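You operate a simulated robot arm through the tools that you are given. There is no shell and no other tool. Be economical: measure what you need, move in short steps, check, and stop when the job is done.

Carry out the task below with a simulated robot arm. There is one attempt and no reset: what you move stays moved.

TASK
Put the soap bottle on top of the green insole on the parts table top. Then take the slug blank and put it on the orange dam ring on the parts table top.

The check looks at the end state, three seconds after you hand in, the way a careful person would. Anything else that was tipped, shoved, dropped, spilled or broken makes it a failure.

THE ROBOT
A 7-joint arm with a two-finger parallel gripper, fixed in place. Base frame: the origin is at the foot of the arm, x ahead of it, y to its left, z up; the work surface is at about z = 0. Lengths are in mm, angles in degrees, forces in N, time in s.
With the tool pointing down near the work surface it reaches from about 220 to 580 mm from the base axis. Its first joint turns from -66.0 to 66.0 degrees. Payload 2.5 kg.
The TCP is the grasp point between the finger pads, 23 mm short of the fingertips. In the tool frame z runs along the fingers and y along their closing line. The gripper opens to 94 mm. The fingers are 38 mm wide and 10 mm thick; the gripper's body (54 by 96 mm) begins 39 mm behind the TCP.
Orientation is told as [roll, pitch, yaw] about the base's x, y, z axes, in that order, counted from this pose: with the fingers straight down and closing along the base's y, the tool's x points along the base's -x, its y along +y and its z along -z.

THE INTERFACE
- The arm moves only by the tool move_arm. Its argument "steps" is a list of rows, each an object of numbers (a shift or turn left out is 0, a gripper value left out holds the last): "x", "y", "z": the shift along the tool's x, y, z in cm; "rx", "ry", "rz": the turn, a rotation vector about the tool's x, y, z in rad; "grip": the closure in counts, from 0 (fully open) to 255 (shut). In form: [{"x": .., "y": .., "z": .., "rx": .., "ry": .., "rz": .., "grip": ..}, ...]. A call has 1 to 10 rows; each row is the pose to reach, as a shift and turn from the pose commanded when the call began, along the tool's axes at that moment. A row lasts 0.2 s, in which the tool goes at most 50 mm and 8.6 degrees; a call with a longer step from one row to the next is refused whole, and so is a gripper value outside its range. A pose out of reach is approached as far as the arm can. The call stops where the force on the tool passes 40 N (or 10 N more than at its start, if that is more) or the arm is blocked; 0.2 s more then pass. Each finger travels about 108 mm/s and halts on what it meets, pressing with about 31 N; the grip force reading is that of the motor and also rises with nothing between the fingers. The clock runs only during rows and for 0.2 s after the last one: add rows that repeat a pose to give the fingers time. It gives the time, the measured TCP pose, the force on the tool (base axes), the opening and the grip force at its end, in the units of the frame above (readings bear some noise).
- Cameras (640 x 400 px; columns grow to the right, rows downward): "scene" is fixed at [110.1, -403.6, 538.8]; the picture's right is [0.88, -0.47, 0.00], its down [-0.29, -0.54, -0.79] and it looks along [0.37, 0.70, -0.62] (base axes); focal length 323 px, centre (320, 200). "wrist" rides on the gripper at [-39, 0, -44] in the tool frame; the picture's right is [0.00, -1.00, 0.00], its down [0.97, 0.00, -0.24] and it looks along [0.24, 0.00, 0.97] (tool axes); focal length 218 px, centre (320, 200).
- camera(camera): a new picture of that camera. It takes no simulated time.
- measure_at(camera, pixels): there is no depth. For up to 12 entries [column, row, z] of the newest picture of that camera ("zoom" is the newest enlarged one), the place [x, y] in the base frame at which the ray of that pixel passes the height z, good to about 2 mm. It takes no simulated time.
- inspect(camera, box): a new picture of the part [left, top, right, bottom] of that camera's present view, enlarged. It takes no simulated time.
- close_job(): hands the job in; it is judged then, once.

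Work in short steps. Measure before you move; look again where a grasp or a placing could have gone wrong, and mend it. You have 80 turns and 54 pictures in all, those below and enlarged ones among them. Open the gripper and draw the arm clear of the work before you hand the job in, unless the task says otherwise; then end with one line.

The tools are called by a JSON object that holds its "fn" and its "kwargs". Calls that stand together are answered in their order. move_arm: Moves the arm, as the interface text tells. Its arguments: {"type":"object","properties":{"steps":{"type":"array","items":{"type":"object","properties":{"x":{"type":"number"},"y":{"type":"number"},"z":{"type":"number"},"rx":{"type":"number"},"ry":{"type":"number"},"rz":{"type":"number"},"grip":{"type":"number"}}}}},"required":["steps"]} The other tools are called the same way: camera (camera) takes a picture; measure_at (camera, pixels) gives the place at which the rays of pixels pass given heights; inspect (camera, box) takes an enlarged picture of a part of a camera's view; close_job () hands the job in.

At the start:

```text
time_s: 0.0
position: [450.9, -29.4, 270.6]
tcp_rot: [0.0, 0.0, 0.0]
contact_force: [-0.2, 0.5, -0.9]
grip_width: 94.1
gripper_force: 0.1
```

scene: 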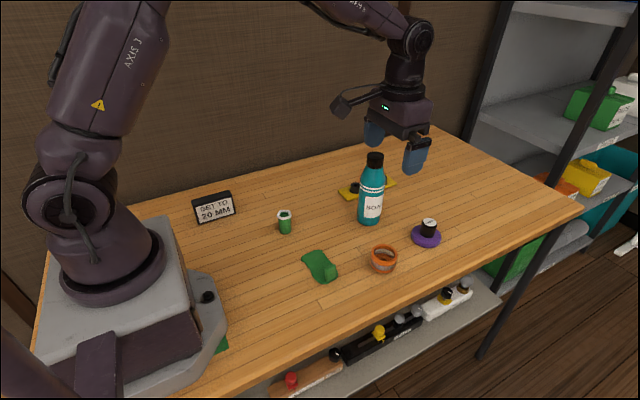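
wrist: 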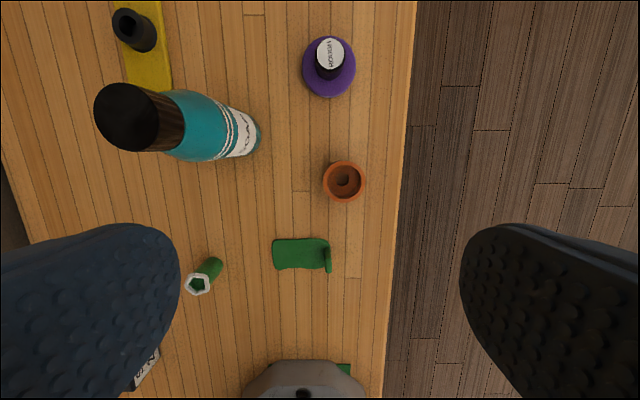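

I'll enlarge the work area first to identify the bottle, insole, ring and slug blank.

{"fn": "inspect", "kwargs": {"camera": "scene", "box": [260, 140, 460, 290]}}

{"fn": "inspect", "kwargs": {"camera": "wrist", "box": [90, 0, 410, 300]}}

{"fn": "inspect", "kwargs": {"camera": "scene", "box": [180, 170, 340, 290]}}

```text
2.67 times, centred on (360, 215) of scene
```

zoom: 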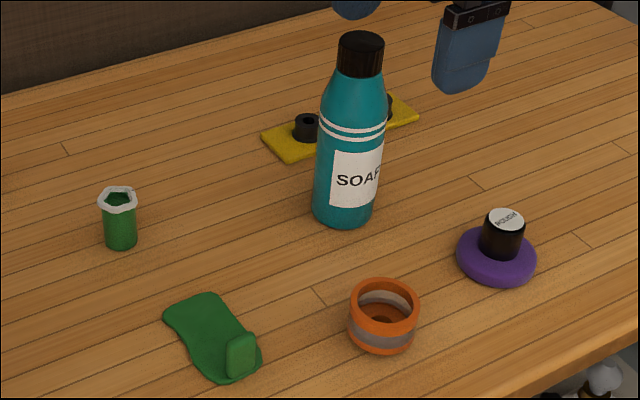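

```text
1.33 times, centred on (250, 150) of wrist
```

zoom: 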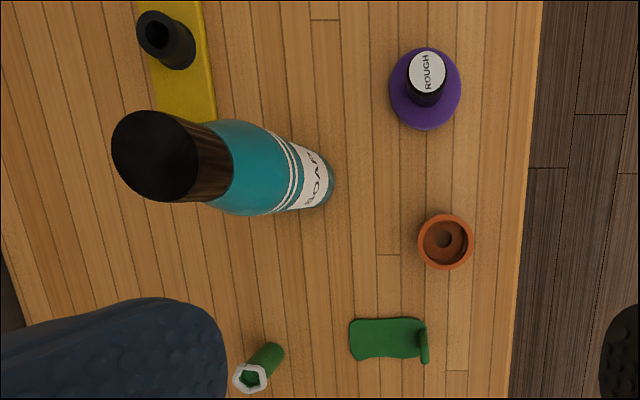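

```text
3.33 times, centred on (260, 230) of scene
```

zoom: 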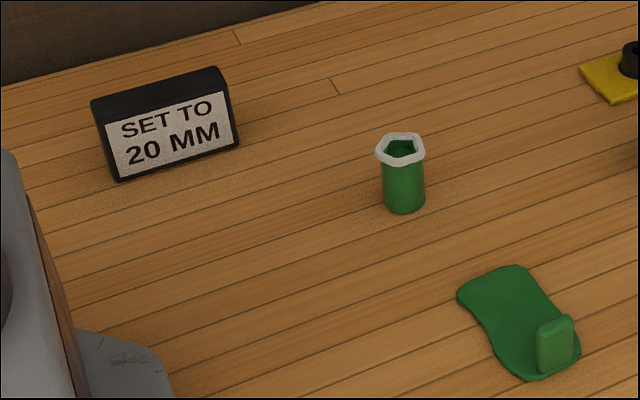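

The bottle, insole (with a raised tab at its near end) and ring are identified. The "ROUGH" cylinder on the purple disc and the green cup are candidates for the slug blank, so I'll measure and look closer.

{"fn": "inspect", "kwargs": {"camera": "scene", "box": [395, 205, 459, 255]}}

{"fn": "inspect", "kwargs": {"camera": "wrist", "box": [260, 140, 388, 290]}}

{"fn": "measure_at", "kwargs": {"camera": "wrist", "pixels": [[273, 241, 0], [273, 268, 0], [325, 239, 0], [325, 268, 0], [331, 250, 0], [343, 202, 25], [343, 162, 25], [323, 182, 25], [365, 182, 25], [330, 94, 0], [329, 38, 35], [329, 72, 35]]}}

{"fn": "measure_at", "kwargs": {"camera": "scene", "pixels": [[358, 218, 0], [382, 219, 0], [369, 225, 0], [279, 229, 0], [291, 229, 0], [285, 234, 0], [413, 238, 0], [440, 238, 0], [427, 248, 0], [371, 264, 0], [397, 264, 0], [383, 272, 0]]}}

```text
8.00 times, centred on (427, 230) of scene
```

zoom: 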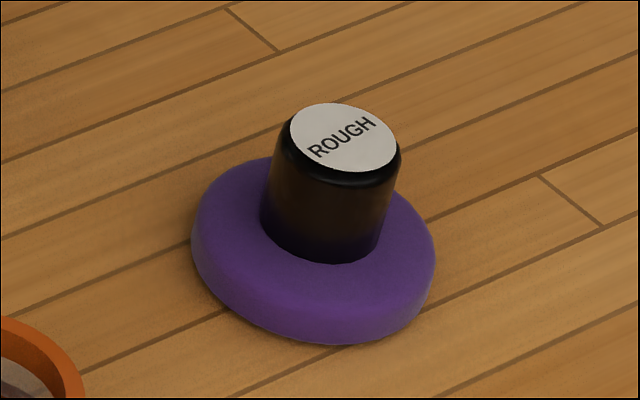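

```text
2.67 times, centred on (324, 215) of wrist
```

zoom: 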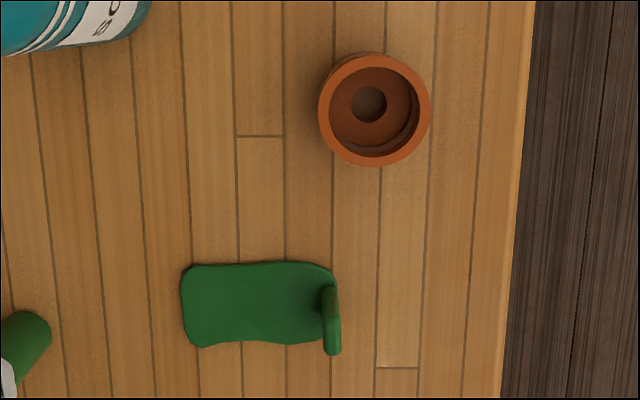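

```text
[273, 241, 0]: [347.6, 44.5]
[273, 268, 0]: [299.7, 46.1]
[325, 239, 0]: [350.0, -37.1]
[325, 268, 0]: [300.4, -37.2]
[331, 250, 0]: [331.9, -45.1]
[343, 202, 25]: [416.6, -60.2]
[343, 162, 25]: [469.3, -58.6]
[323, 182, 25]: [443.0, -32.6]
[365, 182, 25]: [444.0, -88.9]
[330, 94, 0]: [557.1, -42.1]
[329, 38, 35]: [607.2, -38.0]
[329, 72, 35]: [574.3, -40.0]
```

```text
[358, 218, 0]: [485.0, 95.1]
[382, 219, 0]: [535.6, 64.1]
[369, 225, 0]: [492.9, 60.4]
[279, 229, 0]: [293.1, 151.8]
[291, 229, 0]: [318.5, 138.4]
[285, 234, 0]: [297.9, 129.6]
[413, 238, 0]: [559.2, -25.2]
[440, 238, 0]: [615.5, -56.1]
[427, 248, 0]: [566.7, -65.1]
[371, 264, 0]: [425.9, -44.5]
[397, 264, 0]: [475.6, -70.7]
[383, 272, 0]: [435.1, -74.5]
```

The bottle stands near (510, 80), about 58 mm wide and about 165 mm tall. The insole spans x 300–350, y −37 to 45, with the tab near y −45. I'll move above the bottle at the same height and look.

{"fn": "move_arm", "kwargs": {"steps": [{"x": -1.5, "y": 2.7}, {"x": -3, "y": 5.5}, {"x": -4.5, "y": 8.2}, {"x": -5.9, "y": 10.9}, {"x": -5.9, "y": 10.9}]}}

{"fn": "camera", "kwargs": {"camera": "wrist"}}

{"fn": "camera", "kwargs": {"camera": "scene"}}

```text
time_s: 1.2
position: [510.0, 80.9, 270.6]
tcp_rot: [0.0, 0.0, 0.0]
contact_force: [-0.1, 0.0, 0.0]
grip_width: 94.0
gripper_force: 0.1
```

```text
46 pictures are left
```

wrist: 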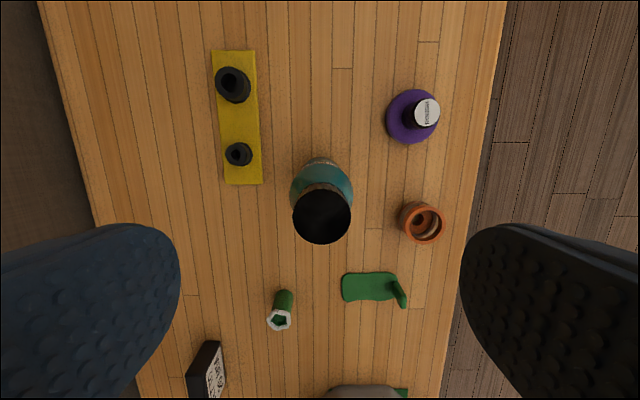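

```text
45 pictures are left
```

scene: 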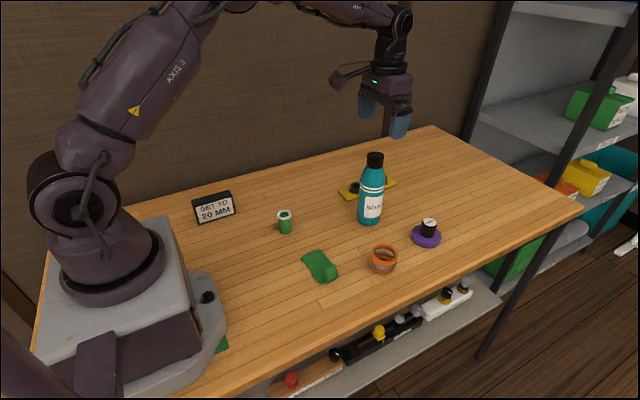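

The cap shows at about (322, 216) in the wrist view. I'll enlarge it and the two candidate parts, and measure the cap at several heights.

{"fn": "measure_at", "kwargs": {"camera": "wrist", "pixels": [[322, 217, 150], [322, 217, 165], [293, 217, 165], [351, 217, 165], [351, 217, 180], [293, 217, 180], [322, 217, 180]]}}

{"fn": "measure_at", "kwargs": {"camera": "scene", "pixels": [[375, 158, 150], [375, 158, 165], [375, 158, 180], [366, 166, 135], [383, 166, 135]]}}

{"fn": "inspect", "kwargs": {"camera": "scene", "box": [336, 145, 416, 235]}}

{"fn": "inspect", "kwargs": {"camera": "wrist", "box": [240, 270, 320, 340]}}

{"fn": "inspect", "kwargs": {"camera": "wrist", "box": [370, 75, 466, 255]}}

```text
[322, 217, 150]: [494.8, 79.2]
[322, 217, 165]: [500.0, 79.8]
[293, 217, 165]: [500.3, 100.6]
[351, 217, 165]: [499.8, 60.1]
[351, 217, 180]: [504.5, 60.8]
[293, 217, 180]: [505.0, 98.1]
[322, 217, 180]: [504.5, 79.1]
```

```text
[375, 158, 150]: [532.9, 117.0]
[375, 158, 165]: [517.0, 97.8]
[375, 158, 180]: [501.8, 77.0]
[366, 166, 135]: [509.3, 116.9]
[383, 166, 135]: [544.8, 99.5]
```

```text
4.44 times, centred on (376, 190) of scene
```

zoom: 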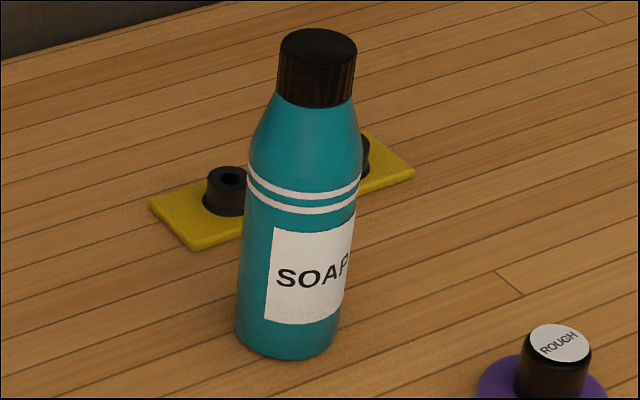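

```text
5.71 times, centred on (280, 305) of wrist
```

zoom: 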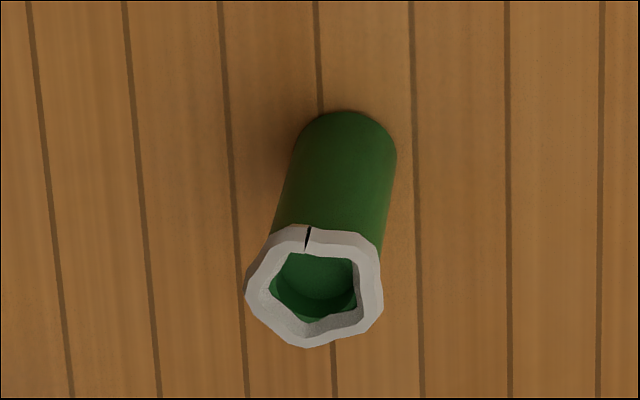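

```text
2.22 times, centred on (418, 165) of wrist
```

zoom: 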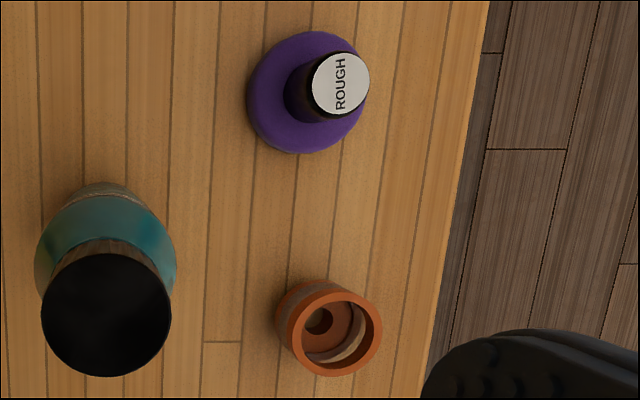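

The wrist and scene cap-top rays should agree at one height. I'll measure the cap top centre (375.5, 154.6) and the cap bottom edge more finely.

{"fn": "measure_at", "kwargs": {"camera": "scene", "pixels": [[375.5, 154.6, 180], [375.5, 154.6, 184], [375.5, 154.6, 188], [367, 168, 155], [367, 168, 160], [382.5, 168, 155], [374, 169, 155]]}}

{"fn": "measure_at", "kwargs": {"camera": "wrist", "pixels": [[322, 217, 184], [322, 217, 188], [351, 217, 186], [293, 217, 186]]}}

```text
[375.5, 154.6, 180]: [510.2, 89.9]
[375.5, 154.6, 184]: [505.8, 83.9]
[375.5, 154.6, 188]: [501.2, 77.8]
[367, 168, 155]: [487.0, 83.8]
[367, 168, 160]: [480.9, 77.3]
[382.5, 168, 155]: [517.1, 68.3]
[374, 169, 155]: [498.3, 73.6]
```

```text
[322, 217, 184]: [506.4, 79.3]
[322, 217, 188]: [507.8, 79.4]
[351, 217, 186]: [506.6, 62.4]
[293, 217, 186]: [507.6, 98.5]
```

Cap top is about z 186, centred at (507, 80), 36 mm wide, with its bottom edge about z 155. I'll lower to TCP z ≈ 174 and close.

{"fn": "move_arm", "kwargs": {"steps": [{"x": 0.3, "y": -0.1, "z": 3.5}, {"x": 0.3, "y": -0.1, "z": 6.5}, {"x": 0.3, "y": -0.1, "z": 8.5}, {"x": 0.3, "y": -0.1, "z": 9.6}, {"x": 0.3, "y": -0.1, "z": 9.6, "grip": 120}, {"x": 0.3, "y": -0.1, "z": 9.6, "grip": 255}, {"x": 0.3, "y": -0.1, "z": 9.6, "grip": 255}, {"x": 0.3, "y": -0.1, "z": 9.6, "grip": 255}]}}

{"fn": "camera", "kwargs": {"camera": "scene"}}

```text
time_s: 3.0
position: [505.7, 80.1, 171.6]
tcp_rot: [0.0, 0.0, 0.0]
contact_force: [-0.2, 0.2, 0.0]
grip_width: 41.0
gripper_force: 30.8
```

```text
41 pictures are left
```

scene: 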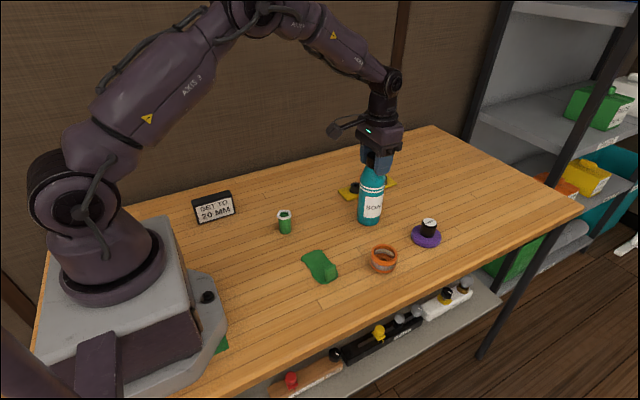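

The fingers hold at a 41 mm width, 30.8 N, with the bottle still upright. I'll lift gently and check.

{"fn": "move_arm", "kwargs": {"steps": [{"z": -0.5}, {"z": -1.5}, {"z": -3}, {"z": -4.5}, {"z": -6}, {"z": -6}]}}

{"fn": "inspect", "kwargs": {"camera": "scene", "box": [320, 100, 440, 240]}}

```text
time_s: 4.4
position: [506.2, 78.7, 234.9]
tcp_rot: [0.0, 0.0, 0.0]
contact_force: [0.2, 0.3, -2.1]
grip_width: 40.8
gripper_force: 30.7
```

```text
2.86 times, centred on (380, 170) of scene
```

zoom: 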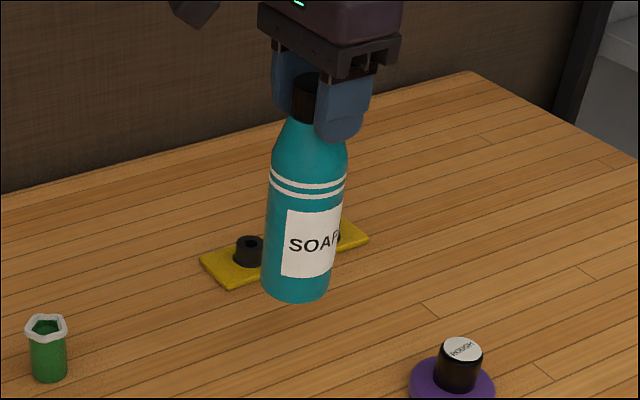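

The bottle is off the table and held upright. I'll carry it at this height to above the insole centre (325, 8).

{"fn": "move_arm", "kwargs": {"steps": [{"x": 1.5, "y": -0.6}, {"x": 4.5, "y": -1.75}, {"x": 8, "y": -3.1}, {"x": 11.5, "y": -4.5}, {"x": 14.5, "y": -5.7}, {"x": 17, "y": -6.6}, {"x": 18.1, "y": -7.1}, {"x": 18.1, "y": -7.1}, {"x": 18.1, "y": -7.1}]}}

{"fn": "camera", "kwargs": {"camera": "scene"}}

{"fn": "camera", "kwargs": {"camera": "wrist"}}

```text
time_s: 6.4
position: [326.4, 9.0, 233.9]
tcp_rot: [0.0, 0.0, 0.0]
contact_force: [0.5, 0.7, -2.7]
grip_width: 40.8
gripper_force: 30.7
```

```text
39 pictures are left
```

scene: 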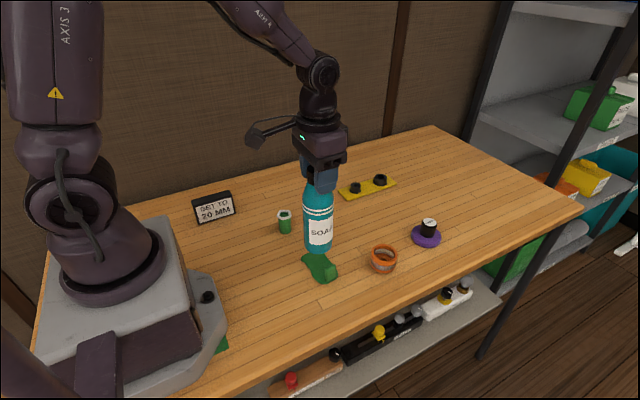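

```text
38 pictures are left
```

wrist: 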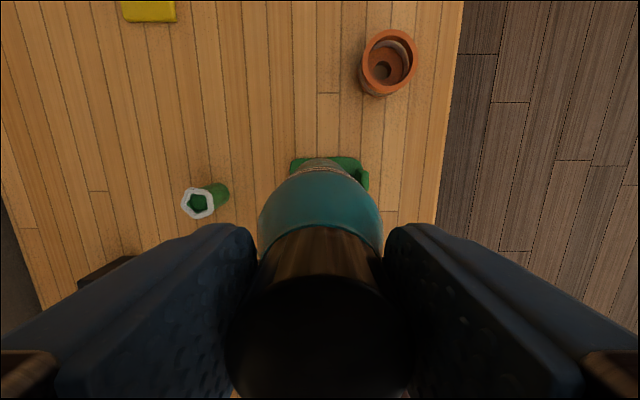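

I'll double-check the insole's location from the scene view using the corners seen earlier, and the bottle's bottom centre.

{"fn": "measure_at", "kwargs": {"camera": "scene", "pixels": [[301.9, 256, 3], [317, 249.8, 3], [338.5, 275, 3], [323.3, 283.5, 2], [333, 268, 20], [338, 263, 20], [318, 252, 62], [305, 246, 62], [332, 246, 62]]}}

{"fn": "inspect", "kwargs": {"camera": "scene", "box": [270, 170, 370, 300]}}

```text
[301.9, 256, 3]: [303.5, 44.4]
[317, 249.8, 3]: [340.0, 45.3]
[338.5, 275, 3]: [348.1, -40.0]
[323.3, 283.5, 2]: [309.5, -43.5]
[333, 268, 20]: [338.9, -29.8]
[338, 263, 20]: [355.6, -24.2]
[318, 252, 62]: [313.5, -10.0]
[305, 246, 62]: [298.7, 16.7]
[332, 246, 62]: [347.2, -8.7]
```

```text
3.08 times, centred on (320, 235) of scene
```

zoom: 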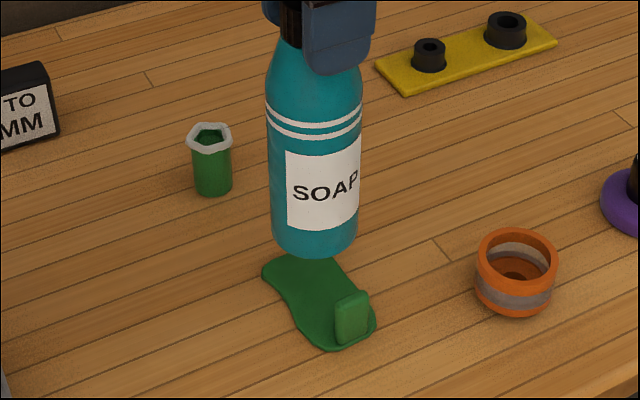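

Insole spans roughly x 303–348, y −43 to 45, and the bottle is centred over its flat part, clear of the tab. I'll lower 5 cm, then creep down.

{"fn": "move_arm", "kwargs": {"steps": [{"z": 1.5}, {"z": 3}, {"z": 4.2}, {"z": 5.0}, {"z": 5.2}, {"z": 5.2}]}}

{"fn": "inspect", "kwargs": {"camera": "scene", "box": [270, 170, 370, 300]}}

```text
time_s: 7.8
position: [326.6, 8.0, 182.6]
tcp_rot: [0.0, 0.1, 0.0]
contact_force: [-0.3, -0.3, -1.5]
grip_width: 41.0
gripper_force: 31.0
```

```text
3.08 times, centred on (320, 235) of scene
```

zoom: 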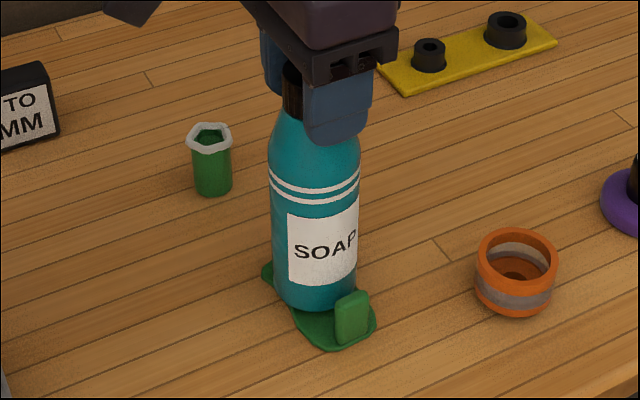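

The bottle hovers just over the insole, behind the tab. I'll creep down in 1 mm steps, watching the force.

{"fn": "move_arm", "kwargs": {"steps": [{"z": 0.1}, {"z": 0.2}, {"z": 0.3}, {"z": 0.4}, {"z": 0.4}]}}

```text
time_s: 9.0
position: [325.5, 8.0, 178.8]
tcp_rot: [0.0, 0.0, 0.1]
contact_force: [-0.2, -0.6, -2.3]
grip_width: 40.9
gripper_force: 31.5
```

No contact yet (force still about −2 N), so I continue down.

{"fn": "move_arm", "kwargs": {"steps": [{"z": 0.1}, {"z": 0.2}, {"z": 0.2}]}}

```text
time_s: 9.8
position: [327.1, 8.4, 179.0]
tcp_rot: [0.1, -0.1, 0.0]
contact_force: [-0.9, 0.3, 12.8]
grip_width: 40.9
gripper_force: 31.0
```

Contact reads 12.8 N upward, so the bottle is seated. I back off 1 mm, then open the fingers gradually.

{"fn": "move_arm", "kwargs": {"steps": [{"z": -0.1}, {"z": -0.1, "grip": 130}, {"z": -0.1, "grip": 100}, {"z": -0.1, "grip": 60}, {"z": -0.1, "grip": 20}, {"z": -0.1, "grip": 0}, {"z": -0.1, "grip": 0}]}}

{"fn": "inspect", "kwargs": {"camera": "scene", "box": [270, 170, 370, 300]}}

```text
time_s: 11.4
position: [325.5, 7.5, 177.8]
tcp_rot: [0.0, 0.0, 0.0]
contact_force: [0.1, -0.3, -0.2]
grip_width: 94.2
gripper_force: 0.0
```

```text
3.08 times, centred on (320, 235) of scene
```

zoom: 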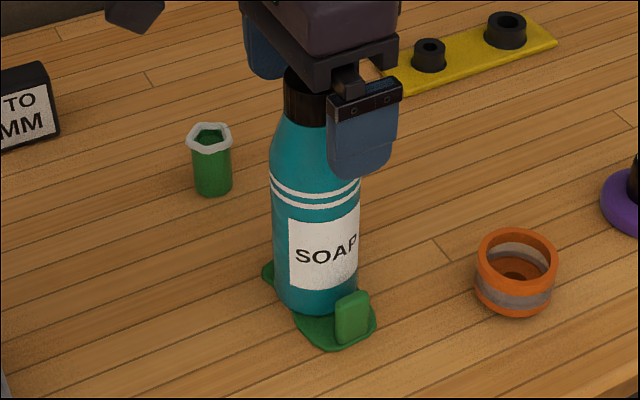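

The bottle stands upright on the insole with the fingers open. I'll rise straight up about 11 cm and look from the wrist.

{"fn": "move_arm", "kwargs": {"steps": [{"z": -2}, {"z": -5}, {"z": -8}, {"z": -11}, {"z": -11}]}}

{"fn": "camera", "kwargs": {"camera": "scene"}}

{"fn": "camera", "kwargs": {"camera": "wrist"}}

```text
time_s: 12.6
position: [328.1, 7.1, 287.9]
tcp_rot: [0.1, 0.0, 0.1]
contact_force: [-0.2, 0.2, 0.1]
grip_width: 93.8
gripper_force: 0.0
```

```text
34 pictures are left
```

scene: 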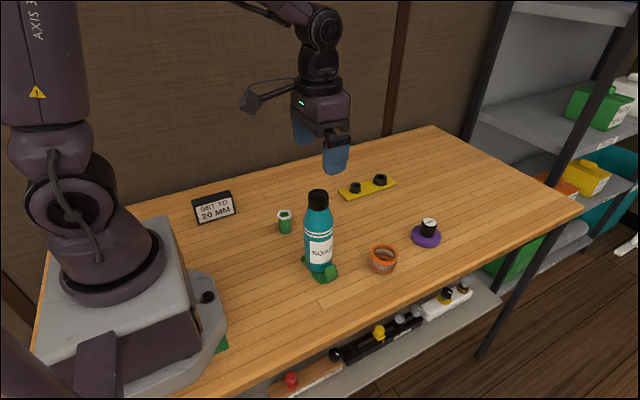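

```text
33 pictures are left
```

wrist: 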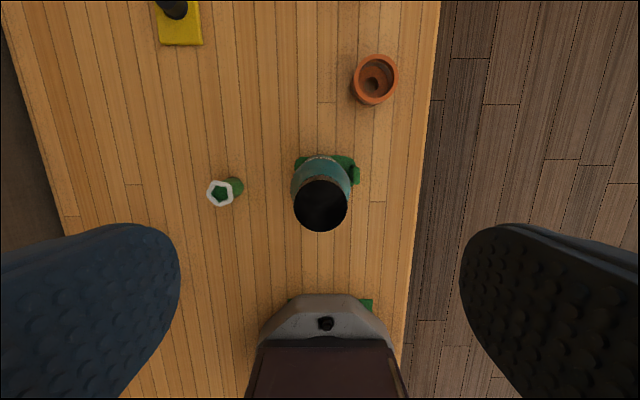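

The bottle is placed. Now I'll travel high towards the black "ROUGH" cylinder to look at it from closer.

{"fn": "move_arm", "kwargs": {"steps": [{"x": -4, "y": -0.9}, {"x": -8, "y": -1.8}, {"x": -12, "y": -2.7}, {"x": -16, "y": -3.6}, {"x": -20, "y": -4.5, "z": 1}, {"x": -22.2, "y": -5, "z": 4}, {"x": -22.2, "y": -5, "z": 8}, {"x": -22.2, "y": -5, "z": 10}, {"x": -22.2, "y": -5, "z": 10}]}}

{"fn": "camera", "kwargs": {"camera": "wrist"}}

{"fn": "camera", "kwargs": {"camera": "scene"}}

```text
time_s: 14.6
position: [548.4, -43.9, 188.1]
tcp_rot: [0.0, 0.1, 0.1]
contact_force: [-0.6, 0.0, 0.9]
grip_width: 94.1
gripper_force: 0.1
```

```text
32 pictures are left
```

wrist: 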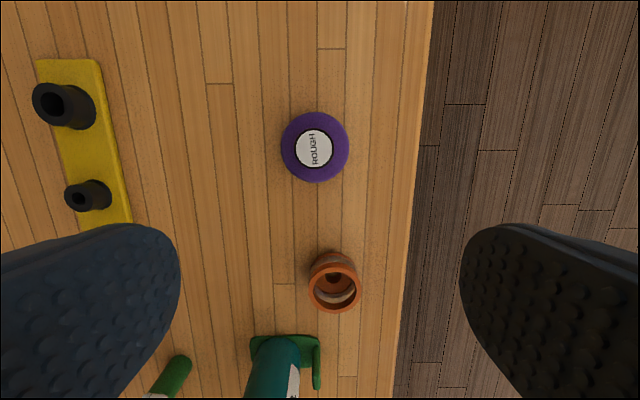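

```text
31 pictures are left
```

scene: 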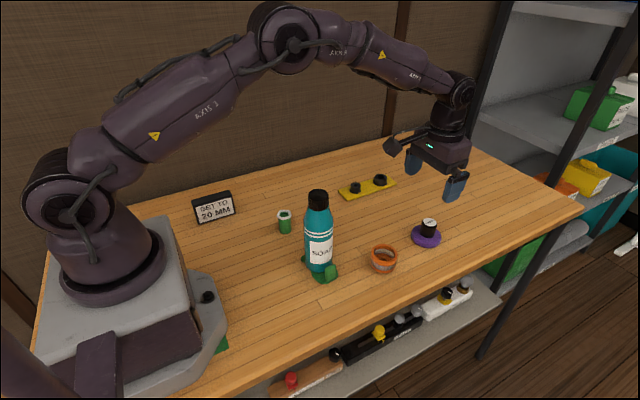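

The purple disc is at (315, 147) and the ROUGH top at (314, 149). I'll enlarge and measure them in both views.

{"fn": "inspect", "kwargs": {"camera": "wrist", "box": [260, 100, 372, 190]}}

{"fn": "measure_at", "kwargs": {"camera": "wrist", "pixels": [[315, 147, 10], [281, 147, 10], [349, 147, 10], [314, 149, 35], [314, 149, 45], [295, 149, 45], [333, 149, 45], [334, 287, 25], [308, 287, 25], [361, 287, 25], [334, 265, 25], [334, 312, 25]]}}

{"fn": "measure_at", "kwargs": {"camera": "scene", "pixels": [[429.5, 222, 30], [429.5, 222, 35], [429.5, 222, 40], [429.5, 222, 45], [383.5, 250, 25], [383.5, 252, 30], [383.5, 252, 35]]}}

```text
4.44 times, centred on (316, 145) of wrist
```

zoom: 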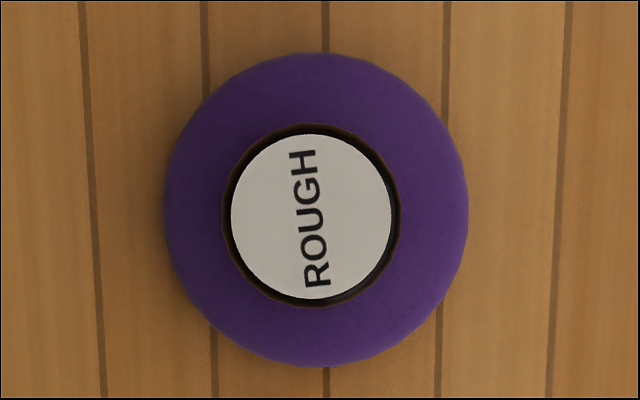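

```text
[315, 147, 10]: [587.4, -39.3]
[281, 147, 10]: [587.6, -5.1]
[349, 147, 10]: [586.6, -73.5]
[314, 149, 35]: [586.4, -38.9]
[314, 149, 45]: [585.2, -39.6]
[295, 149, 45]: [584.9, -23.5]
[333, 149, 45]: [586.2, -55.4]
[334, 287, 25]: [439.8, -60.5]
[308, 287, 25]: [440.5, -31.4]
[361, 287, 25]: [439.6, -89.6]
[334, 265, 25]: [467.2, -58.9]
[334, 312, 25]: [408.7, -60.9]
```

```text
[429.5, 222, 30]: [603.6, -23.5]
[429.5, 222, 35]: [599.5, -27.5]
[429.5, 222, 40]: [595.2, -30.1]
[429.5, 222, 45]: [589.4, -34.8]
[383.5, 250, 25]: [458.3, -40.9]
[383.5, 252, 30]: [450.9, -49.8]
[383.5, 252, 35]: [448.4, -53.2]
```

The slug top is about z 49 at (586, −39.5), 32 mm wide, sitting on the purple disc about 10 mm thick. It's near the reach limit, so I go over it and down part way, then check the actual pose.

{"fn": "move_arm", "kwargs": {"steps": [{"x": -1.5, "y": 0.4, "z": 1}, {"x": -3, "y": 0.4, "z": 4}, {"x": -3.7, "y": 0.4, "z": 7}, {"x": -3.7, "y": 0.4, "z": 9}, {"x": -3.7, "y": 0.4, "z": 10}, {"x": -3.7, "y": 0.4, "z": 10}]}}

{"fn": "camera", "kwargs": {"camera": "wrist"}}

{"fn": "inspect", "kwargs": {"camera": "scene", "box": [370, 150, 490, 270]}}

```text
time_s: 16.0
position: [587.0, -37.5, 87.6]
tcp_rot: [0.0, 0.0, -0.1]
contact_force: [0.3, -0.4, 0.6]
grip_width: 94.0
gripper_force: 0.1
```

```text
29 pictures are left
```

wrist: 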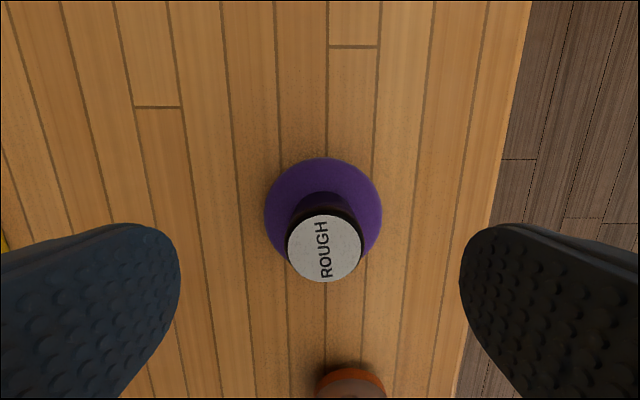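

```text
3.33 times, centred on (430, 210) of scene
```

zoom: 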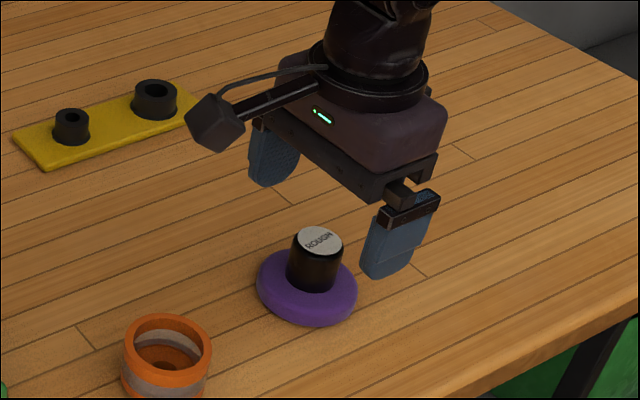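

Reach is fine. Checking the centre of the ROUGH top, now at (324.5, 248).

{"fn": "measure_at", "kwargs": {"camera": "wrist", "pixels": [[324.5, 248, 47], [324.5, 248, 51], [288, 248, 49], [361, 248, 49], [324, 283, 49], [324, 160, 5], [265, 215, 5], [382, 215, 5]]}}

```text
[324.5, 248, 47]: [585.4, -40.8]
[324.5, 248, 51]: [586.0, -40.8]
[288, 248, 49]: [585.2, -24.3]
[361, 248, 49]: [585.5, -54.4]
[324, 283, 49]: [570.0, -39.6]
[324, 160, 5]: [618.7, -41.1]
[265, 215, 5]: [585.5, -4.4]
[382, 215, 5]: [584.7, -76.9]
```

Slug axis is about (585.5, −40). I'll lower to TCP z ≈ 39.5 with a 2 mm y correction and close on it.

{"fn": "move_arm", "kwargs": {"steps": [{"y": -0.2, "z": 2}, {"y": -0.2, "z": 3.8}, {"y": -0.2, "z": 4.8}, {"y": -0.2, "z": 4.8, "grip": 100}, {"y": -0.2, "z": 4.8, "grip": 150}, {"y": -0.2, "z": 4.8, "grip": 255}, {"y": -0.2, "z": 4.8, "grip": 255}, {"y": -0.2, "z": 4.8, "grip": 255}]}}

{"fn": "inspect", "kwargs": {"camera": "scene", "box": [370, 150, 490, 270]}}

```text
time_s: 17.8
position: [586.6, -41.4, 37.6]
tcp_rot: [0.0, 0.0, -0.1]
contact_force: [0.7, -0.9, -0.1]
grip_width: 65.8
gripper_force: 31.2
```

```text
3.33 times, centred on (430, 210) of scene
```

zoom: 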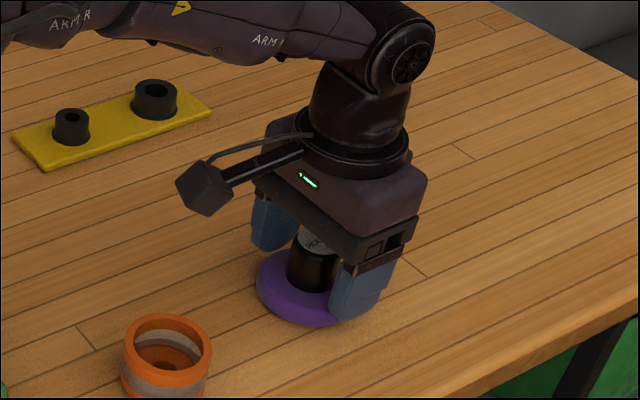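

The fingers stopped at 65.8 mm, which is the purple disc's width, so the tips are below the disc's top. I'll open and raise, then check.

{"fn": "move_arm", "kwargs": {"steps": [{"grip": 130}, {"grip": 60}, {"grip": 0}, {"grip": 0}, {"z": -0.6}, {"z": -1.1}, {"z": -1.1}]}}

{"fn": "inspect", "kwargs": {"camera": "scene", "box": [395, 190, 475, 250]}}

{"fn": "camera", "kwargs": {"camera": "wrist"}}

```text
time_s: 19.4
position: [585.5, -40.1, 51.0]
tcp_rot: [0.0, 0.0, 0.0]
contact_force: [0.5, -0.4, -0.3]
grip_width: 93.6
gripper_force: 0.0
```

```text
6.67 times, centred on (435, 220) of scene
```

zoom: 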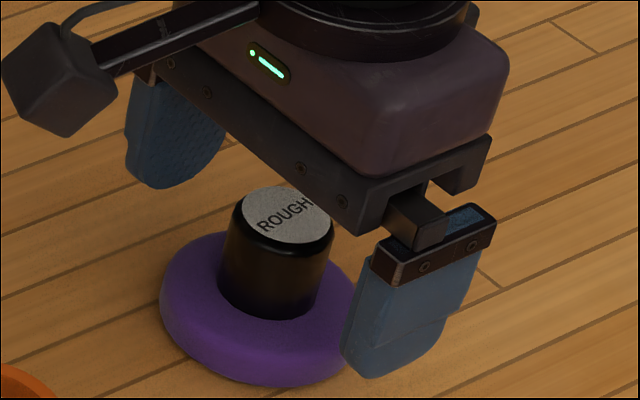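

```text
25 pictures are left
```

wrist: 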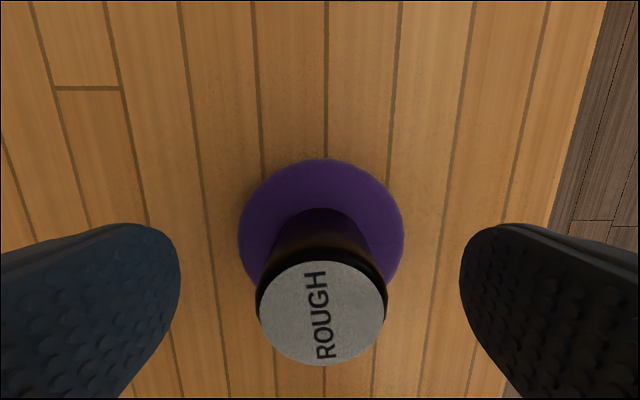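

The disc didn't move, and its rim is about 17 mm high. The slug rises well above it, so I close at TCP z ≈ 48 (tips about z 25).

{"fn": "move_arm", "kwargs": {"steps": [{"z": 0.3}, {"z": 0.3, "grip": 100}, {"z": 0.3, "grip": 140}, {"z": 0.3, "grip": 255}, {"z": 0.3, "grip": 255}, {"z": 0.3, "grip": 255}, {"z": 0.3, "grip": 255}]}}

{"fn": "inspect", "kwargs": {"camera": "scene", "box": [395, 190, 475, 250]}}

```text
time_s: 21.0
position: [585.7, -39.9, 47.4]
tcp_rot: [0.0, 0.0, 0.0]
contact_force: [0.3, 0.8, -0.3]
grip_width: 32.0
gripper_force: 31.3
```

```text
6.67 times, centred on (435, 220) of scene
```

zoom: 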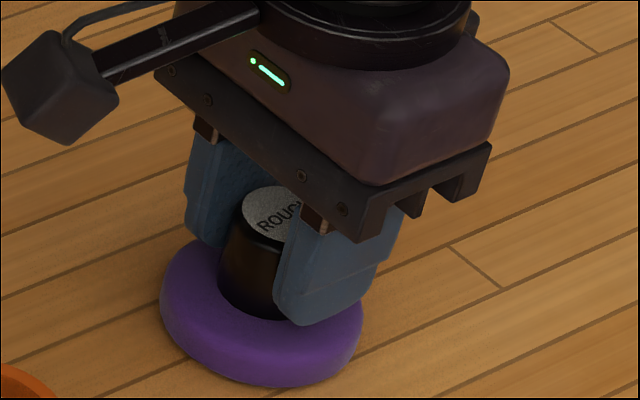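

Gripped at 32 mm on the slug. I'll lift slowly 1.2 cm to see whether the purple disc stays down.

{"fn": "move_arm", "kwargs": {"steps": [{"z": -0.3}, {"z": -0.6}, {"z": -0.9}, {"z": -1.2}, {"z": -1.2}]}}

{"fn": "inspect", "kwargs": {"camera": "scene", "box": [395, 190, 475, 250]}}

```text
time_s: 22.2
position: [586.3, -39.8, 59.5]
tcp_rot: [-0.1, 0.0, 0.0]
contact_force: [0.0, -0.1, -0.1]
grip_width: 31.8
gripper_force: 30.7
```

```text
6.67 times, centred on (435, 220) of scene
```

zoom: 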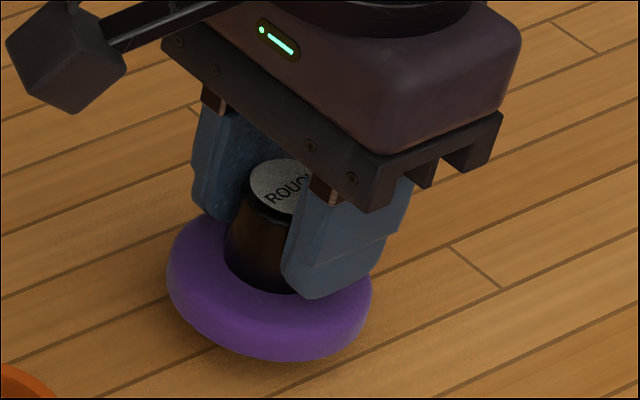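

The purple disc lifted with the black part, so they are one piece: a handled pad marked ROUGH. That makes me doubt it is the slug blank, so I set it back where it was and release.

{"fn": "move_arm", "kwargs": {"steps": [{"z": 0.4}, {"z": 0.8}, {"z": 1.0}, {"z": 1.1}, {"z": 1.2}, {"z": 1.2}]}}

{"fn": "inspect", "kwargs": {"camera": "scene", "box": [395, 190, 475, 250]}}

```text
time_s: 23.6
position: [586.2, -41.0, 47.9]
tcp_rot: [0.0, 0.0, 0.1]
contact_force: [0.4, 0.6, 1.5]
grip_width: 32.2
gripper_force: 30.7
```

```text
6.67 times, centred on (435, 220) of scene
```

zoom: 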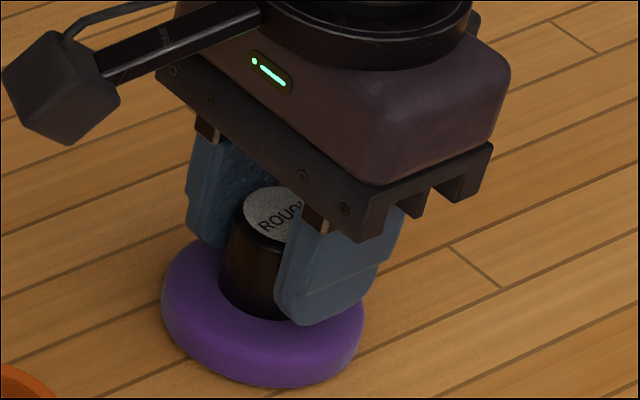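

It is back on the table in the same spot. I open and rise, then will look closely at the green part.

{"fn": "move_arm", "kwargs": {"steps": [{"grip": 130}, {"grip": 60}, {"grip": 0}, {"grip": 0}, {"z": -3}, {"z": -8}, {"z": -13}, {"z": -18}, {"z": -20}]}}

{"fn": "move_arm", "kwargs": {"steps": [{"x": 3.5, "y": 3}, {"x": 7, "y": 6}, {"x": 10.5, "y": 9}, {"x": 14, "y": 12}, {"x": 17.5, "y": 15}, {"x": 21, "y": 18}, {"x": 24.5, "y": 18.4, "z": 3}, {"x": 26, "y": 18.4, "z": 7}, {"x": 26, "y": 18.4, "z": 10}, {"x": 26, "y": 18.4, "z": 10}]}}

{"fn": "camera", "kwargs": {"camera": "wrist"}}

{"fn": "camera", "kwargs": {"camera": "scene"}}

```text
time_s: 25.6
position: [584.8, -38.5, 250.4]
tcp_rot: [0.0, 0.1, 0.1]
contact_force: [0.2, 0.2, -0.2]
grip_width: 94.2
gripper_force: 0.1
```

```text
time_s: 27.8
position: [324.0, 145.7, 147.4]
tcp_rot: [-0.1, 0.0, 0.0]
contact_force: [0.3, 1.4, -0.2]
grip_width: 93.9
gripper_force: 0.0
```

```text
21 pictures are left
```

wrist: 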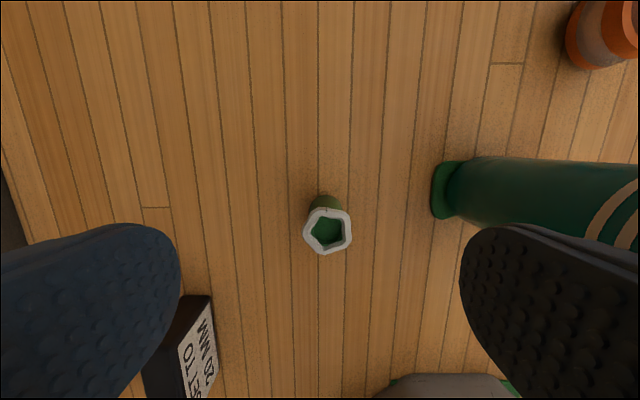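

```text
20 pictures are left
```

scene: 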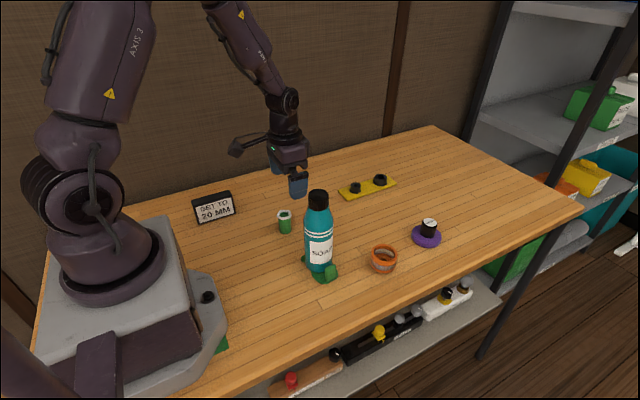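

The green part's white rim is at about (327, 231). I'll enlarge it in both views.

{"fn": "inspect", "kwargs": {"camera": "wrist", "box": [287, 185, 367, 265]}}

{"fn": "inspect", "kwargs": {"camera": "scene", "box": [264, 200, 308, 242]}}

{"fn": "inspect", "kwargs": {"camera": "scene", "box": [360, 235, 410, 285]}}

```text
5.00 times, centred on (327, 225) of wrist
```

zoom: 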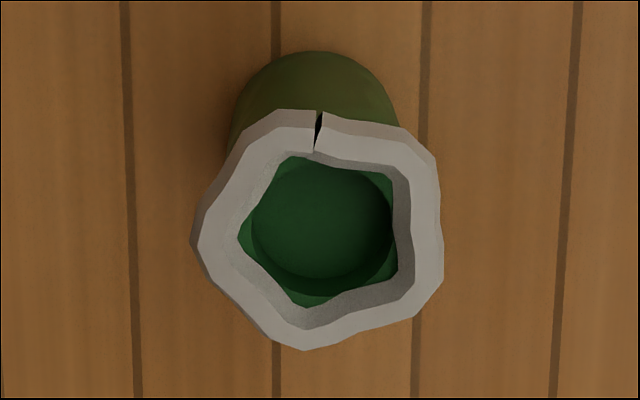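

```text
9.52 times, centred on (286, 221) of scene
```

zoom: 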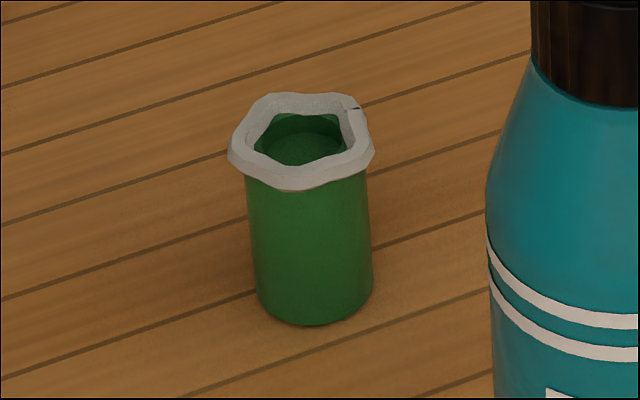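

```text
8.00 times, centred on (385, 260) of scene
```

zoom: 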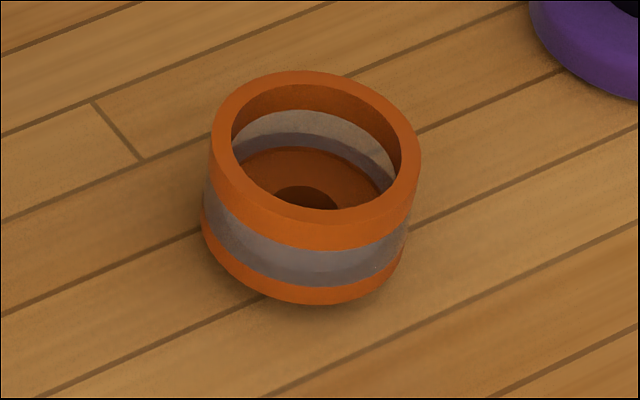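

The green part is a solid cylinder with a ragged white flash rim, i.e. an unfinished blank. The ROUGH piece is a handled pad for smoothing it, so the green part is the slug blank. I'll measure its rim and height, and the ring.

{"fn": "measure_at", "kwargs": {"camera": "wrist", "pixels": [[327, 231, 35], [327, 231, 45], [327, 231, 55], [301.5, 233, 45], [351.2, 233, 45], [327, 207, 45], [327, 255, 45], [326, 195, 0]]}}

{"fn": "measure_at", "kwargs": {"camera": "scene", "pixels": [[284.2, 214.5, 35], [284.2, 214.5, 45], [284.2, 214.5, 55], [279.5, 231, 0], [291.5, 229.5, 0], [285.5, 234, 0], [384.4, 245.5, 30], [384.4, 249, 30], [384.4, 249, 40]]}}

```text
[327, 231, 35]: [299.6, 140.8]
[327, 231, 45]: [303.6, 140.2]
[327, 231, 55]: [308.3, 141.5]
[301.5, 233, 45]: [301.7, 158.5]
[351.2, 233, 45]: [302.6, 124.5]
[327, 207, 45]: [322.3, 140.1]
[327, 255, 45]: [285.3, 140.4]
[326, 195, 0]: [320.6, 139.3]
```

```text
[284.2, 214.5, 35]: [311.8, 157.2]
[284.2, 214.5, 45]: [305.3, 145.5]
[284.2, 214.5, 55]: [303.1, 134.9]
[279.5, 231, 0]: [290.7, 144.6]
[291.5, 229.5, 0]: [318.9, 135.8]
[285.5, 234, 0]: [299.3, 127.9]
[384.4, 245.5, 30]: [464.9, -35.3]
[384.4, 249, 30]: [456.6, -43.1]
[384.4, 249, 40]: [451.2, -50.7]
```

Slug blank: top z ≈ 49, centre (306, 141), body about 29 mm, rim about 33 mm. I'll check that the sign is clear of the left finger, and measure the ring rim centre at (384.4, 253.8).

{"fn": "measure_at", "kwargs": {"camera": "scene", "pixels": [[235, 213, 0], [203, 223, 0], [384.4, 253.8, 28], [384.4, 253.8, 31], [384.4, 253.8, 34], [371.4, 253.8, 31], [397.6, 253.8, 31]]}}

{"fn": "measure_at", "kwargs": {"camera": "wrist", "pixels": [[212, 297, 40], [217, 350, 0], [180, 297, 40]]}}

```text
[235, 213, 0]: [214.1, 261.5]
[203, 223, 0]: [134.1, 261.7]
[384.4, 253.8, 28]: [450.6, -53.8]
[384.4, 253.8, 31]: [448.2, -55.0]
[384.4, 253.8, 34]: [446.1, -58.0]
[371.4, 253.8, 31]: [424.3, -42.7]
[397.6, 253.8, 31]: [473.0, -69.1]
```

```text
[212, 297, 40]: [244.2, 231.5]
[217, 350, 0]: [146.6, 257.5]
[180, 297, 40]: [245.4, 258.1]
```

The sign is well clear (x < 245, y > 230). I'll lower over the slug blank to TCP z ≈ 52 and close slowly.

{"fn": "move_arm", "kwargs": {"steps": [{"x": 0.9, "y": -0.2, "z": 3}, {"x": 1.8, "y": -0.3, "z": 6}, {"x": 1.85, "y": -0.3, "z": 8.5}, {"x": 1.85, "y": -0.3, "z": 9.5}, {"x": 1.85, "y": -0.3, "z": 9.5, "grip": 100}, {"x": 1.85, "y": -0.3, "z": 9.5, "grip": 140}, {"x": 1.85, "y": -0.3, "z": 9.5, "grip": 180}, {"x": 1.85, "y": -0.3, "z": 9.5, "grip": 255}, {"x": 1.85, "y": -0.3, "z": 9.5, "grip": 255}]}}

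{"fn": "inspect", "kwargs": {"camera": "scene", "box": [246, 180, 326, 250]}}

{"fn": "camera", "kwargs": {"camera": "wrist"}}

```text
time_s: 29.8
position: [307.0, 139.2, 52.7]
tcp_rot: [0.1, 0.0, 0.0]
contact_force: [-0.4, 0.4, -0.1]
grip_width: 28.2
gripper_force: 30.9
```

```text
5.71 times, centred on (286, 215) of scene
```

zoom: 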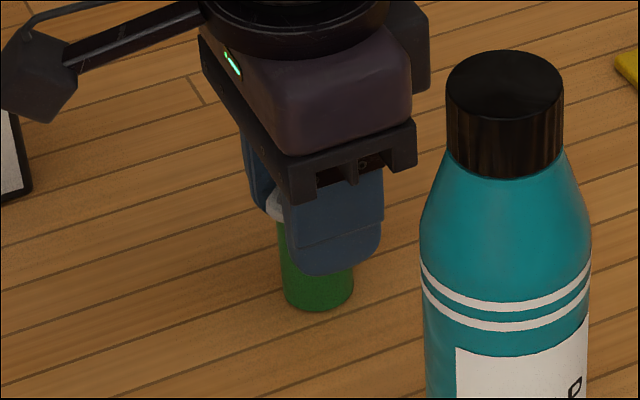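

```text
15 pictures are left
```

wrist: 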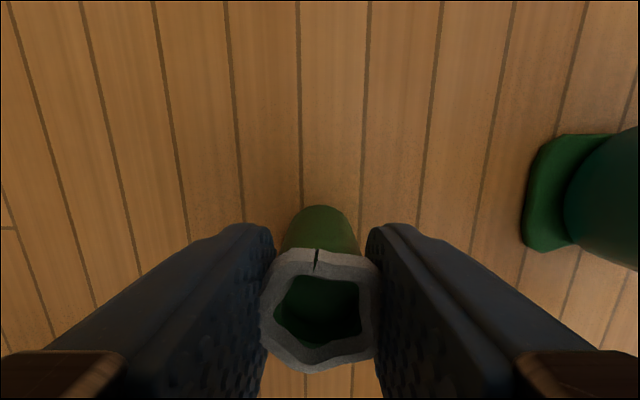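

Gripped on the body at 28.2 mm. I'll lift 8 cm, then go out in +x before crossing in −y, so the arm stays clear of the bottle.

{"fn": "move_arm", "kwargs": {"steps": [{"z": -0.7}, {"z": -2}, {"z": -4.5}, {"z": -7}, {"x": -1.5, "z": -8.5}, {"x": -5, "z": -8.5}, {"x": -9, "z": -8.5}, {"x": -12.5, "z": -8.5}, {"x": -14, "z": -8.5}, {"x": -14, "z": -8.5}]}}

{"fn": "camera", "kwargs": {"camera": "scene"}}

```text
time_s: 32.0
position: [448.8, 140.5, 138.6]
tcp_rot: [0.0, 0.0, 0.1]
contact_force: [-0.1, 0.8, -0.8]
grip_width: 28.0
gripper_force: 31.2
```

```text
14 pictures are left
```

scene: 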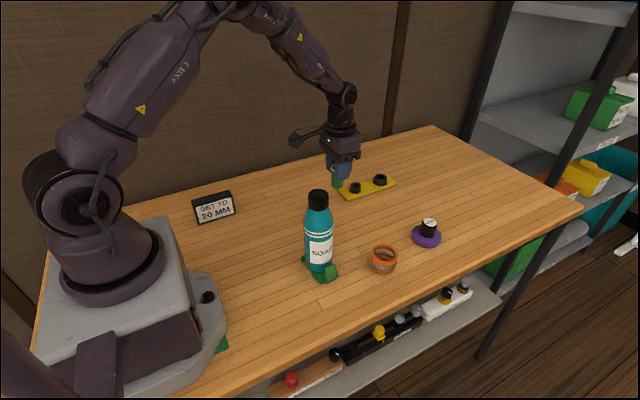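

The slug is held and nothing else moved. I'll cross to above the ring centre at about (445, −59.5).

{"fn": "move_arm", "kwargs": {"steps": [{"y": -1.5}, {"y": -5}, {"y": -9}, {"y": -13}, {"y": -16.5, "x": 0.15}, {"y": -19, "x": 0.15}, {"y": -20, "x": 0.15}, {"y": -20, "x": 0.15}]}}

{"fn": "inspect", "kwargs": {"camera": "scene", "box": [330, 180, 440, 290]}}

{"fn": "camera", "kwargs": {"camera": "wrist"}}

```text
time_s: 33.8
position: [445.6, -58.1, 138.7]
tcp_rot: [0.0, 0.0, 0.1]
contact_force: [-0.8, 0.3, -1.3]
grip_width: 28.4
gripper_force: 31.2
```

```text
3.64 times, centred on (385, 235) of scene
```

zoom: 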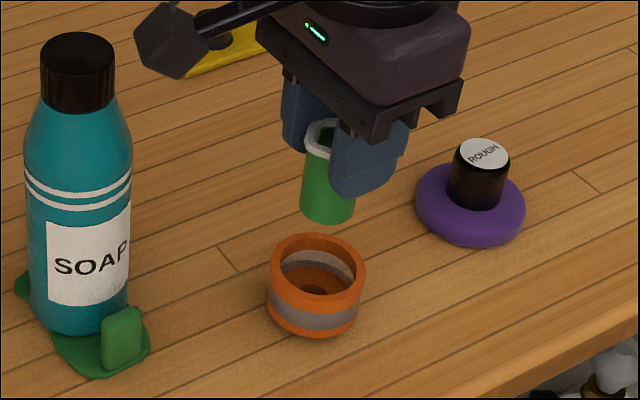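

```text
12 pictures are left
```

wrist: 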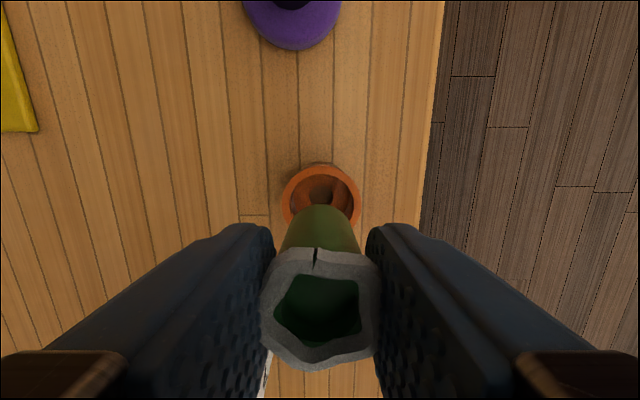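

The ring rim spans columns 281–361 around row 203 in the wrist view. I'll measure it here for alignment.

{"fn": "measure_at", "kwargs": {"camera": "wrist", "pixels": [[281, 203, 32], [361, 203, 32], [321, 166, 32], [321, 203, 32], [290, 203, 32], [352, 203, 32]]}}

{"fn": "measure_at", "kwargs": {"camera": "scene", "pixels": [[372, 257, 32], [385, 245, 32], [384.4, 262, 32], [397.6, 257, 32]]}}

```text
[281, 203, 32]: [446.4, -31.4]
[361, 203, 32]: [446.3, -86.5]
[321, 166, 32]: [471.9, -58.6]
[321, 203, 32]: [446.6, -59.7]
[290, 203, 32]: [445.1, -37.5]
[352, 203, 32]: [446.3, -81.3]
```

```text
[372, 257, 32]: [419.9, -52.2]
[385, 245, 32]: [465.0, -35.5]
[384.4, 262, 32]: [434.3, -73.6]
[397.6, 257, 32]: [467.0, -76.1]
```

The ring centre is about (444.5, −59), matching the TCP. I'll lower 5 cm so the slug's bottom is just above the rim, and check.

{"fn": "move_arm", "kwargs": {"steps": [{"z": 2}, {"z": 3.5}, {"z": 4.6}, {"z": 5.0}, {"z": 5.0}]}}

{"fn": "inspect", "kwargs": {"camera": "scene", "box": [350, 210, 420, 280]}}

```text
time_s: 35.0
position: [445.0, -59.6, 87.1]
tcp_rot: [0.1, 0.0, 0.1]
contact_force: [0.2, -0.2, -0.8]
grip_width: 28.5
gripper_force: 30.6
```

```text
5.71 times, centred on (385, 245) of scene
```

zoom: 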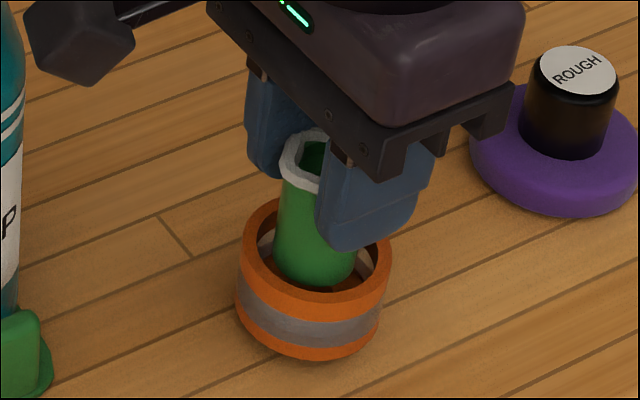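

Well centred over the bore. I'll lower 1.6 cm, then creep.

{"fn": "move_arm", "kwargs": {"steps": [{"z": 0.5}, {"z": 1.0}, {"z": 1.3}, {"z": 1.6}, {"z": 1.6}]}}

{"fn": "move_arm", "kwargs": {"steps": [{"z": 0.1}, {"z": 0.2}, {"z": 0.3}, {"z": 0.3}]}}

```text
time_s: 36.2
position: [445.3, -58.7, 71.5]
tcp_rot: [0.1, -0.1, 0.0]
contact_force: [-0.4, -0.5, 0.3]
grip_width: 28.1
gripper_force: 31.2
```

```text
time_s: 37.2
position: [445.0, -60.3, 70.2]
tcp_rot: [0.0, 0.0, -0.1]
contact_force: [-0.1, -0.2, -0.3]
grip_width: 28.2
gripper_force: 31.1
```

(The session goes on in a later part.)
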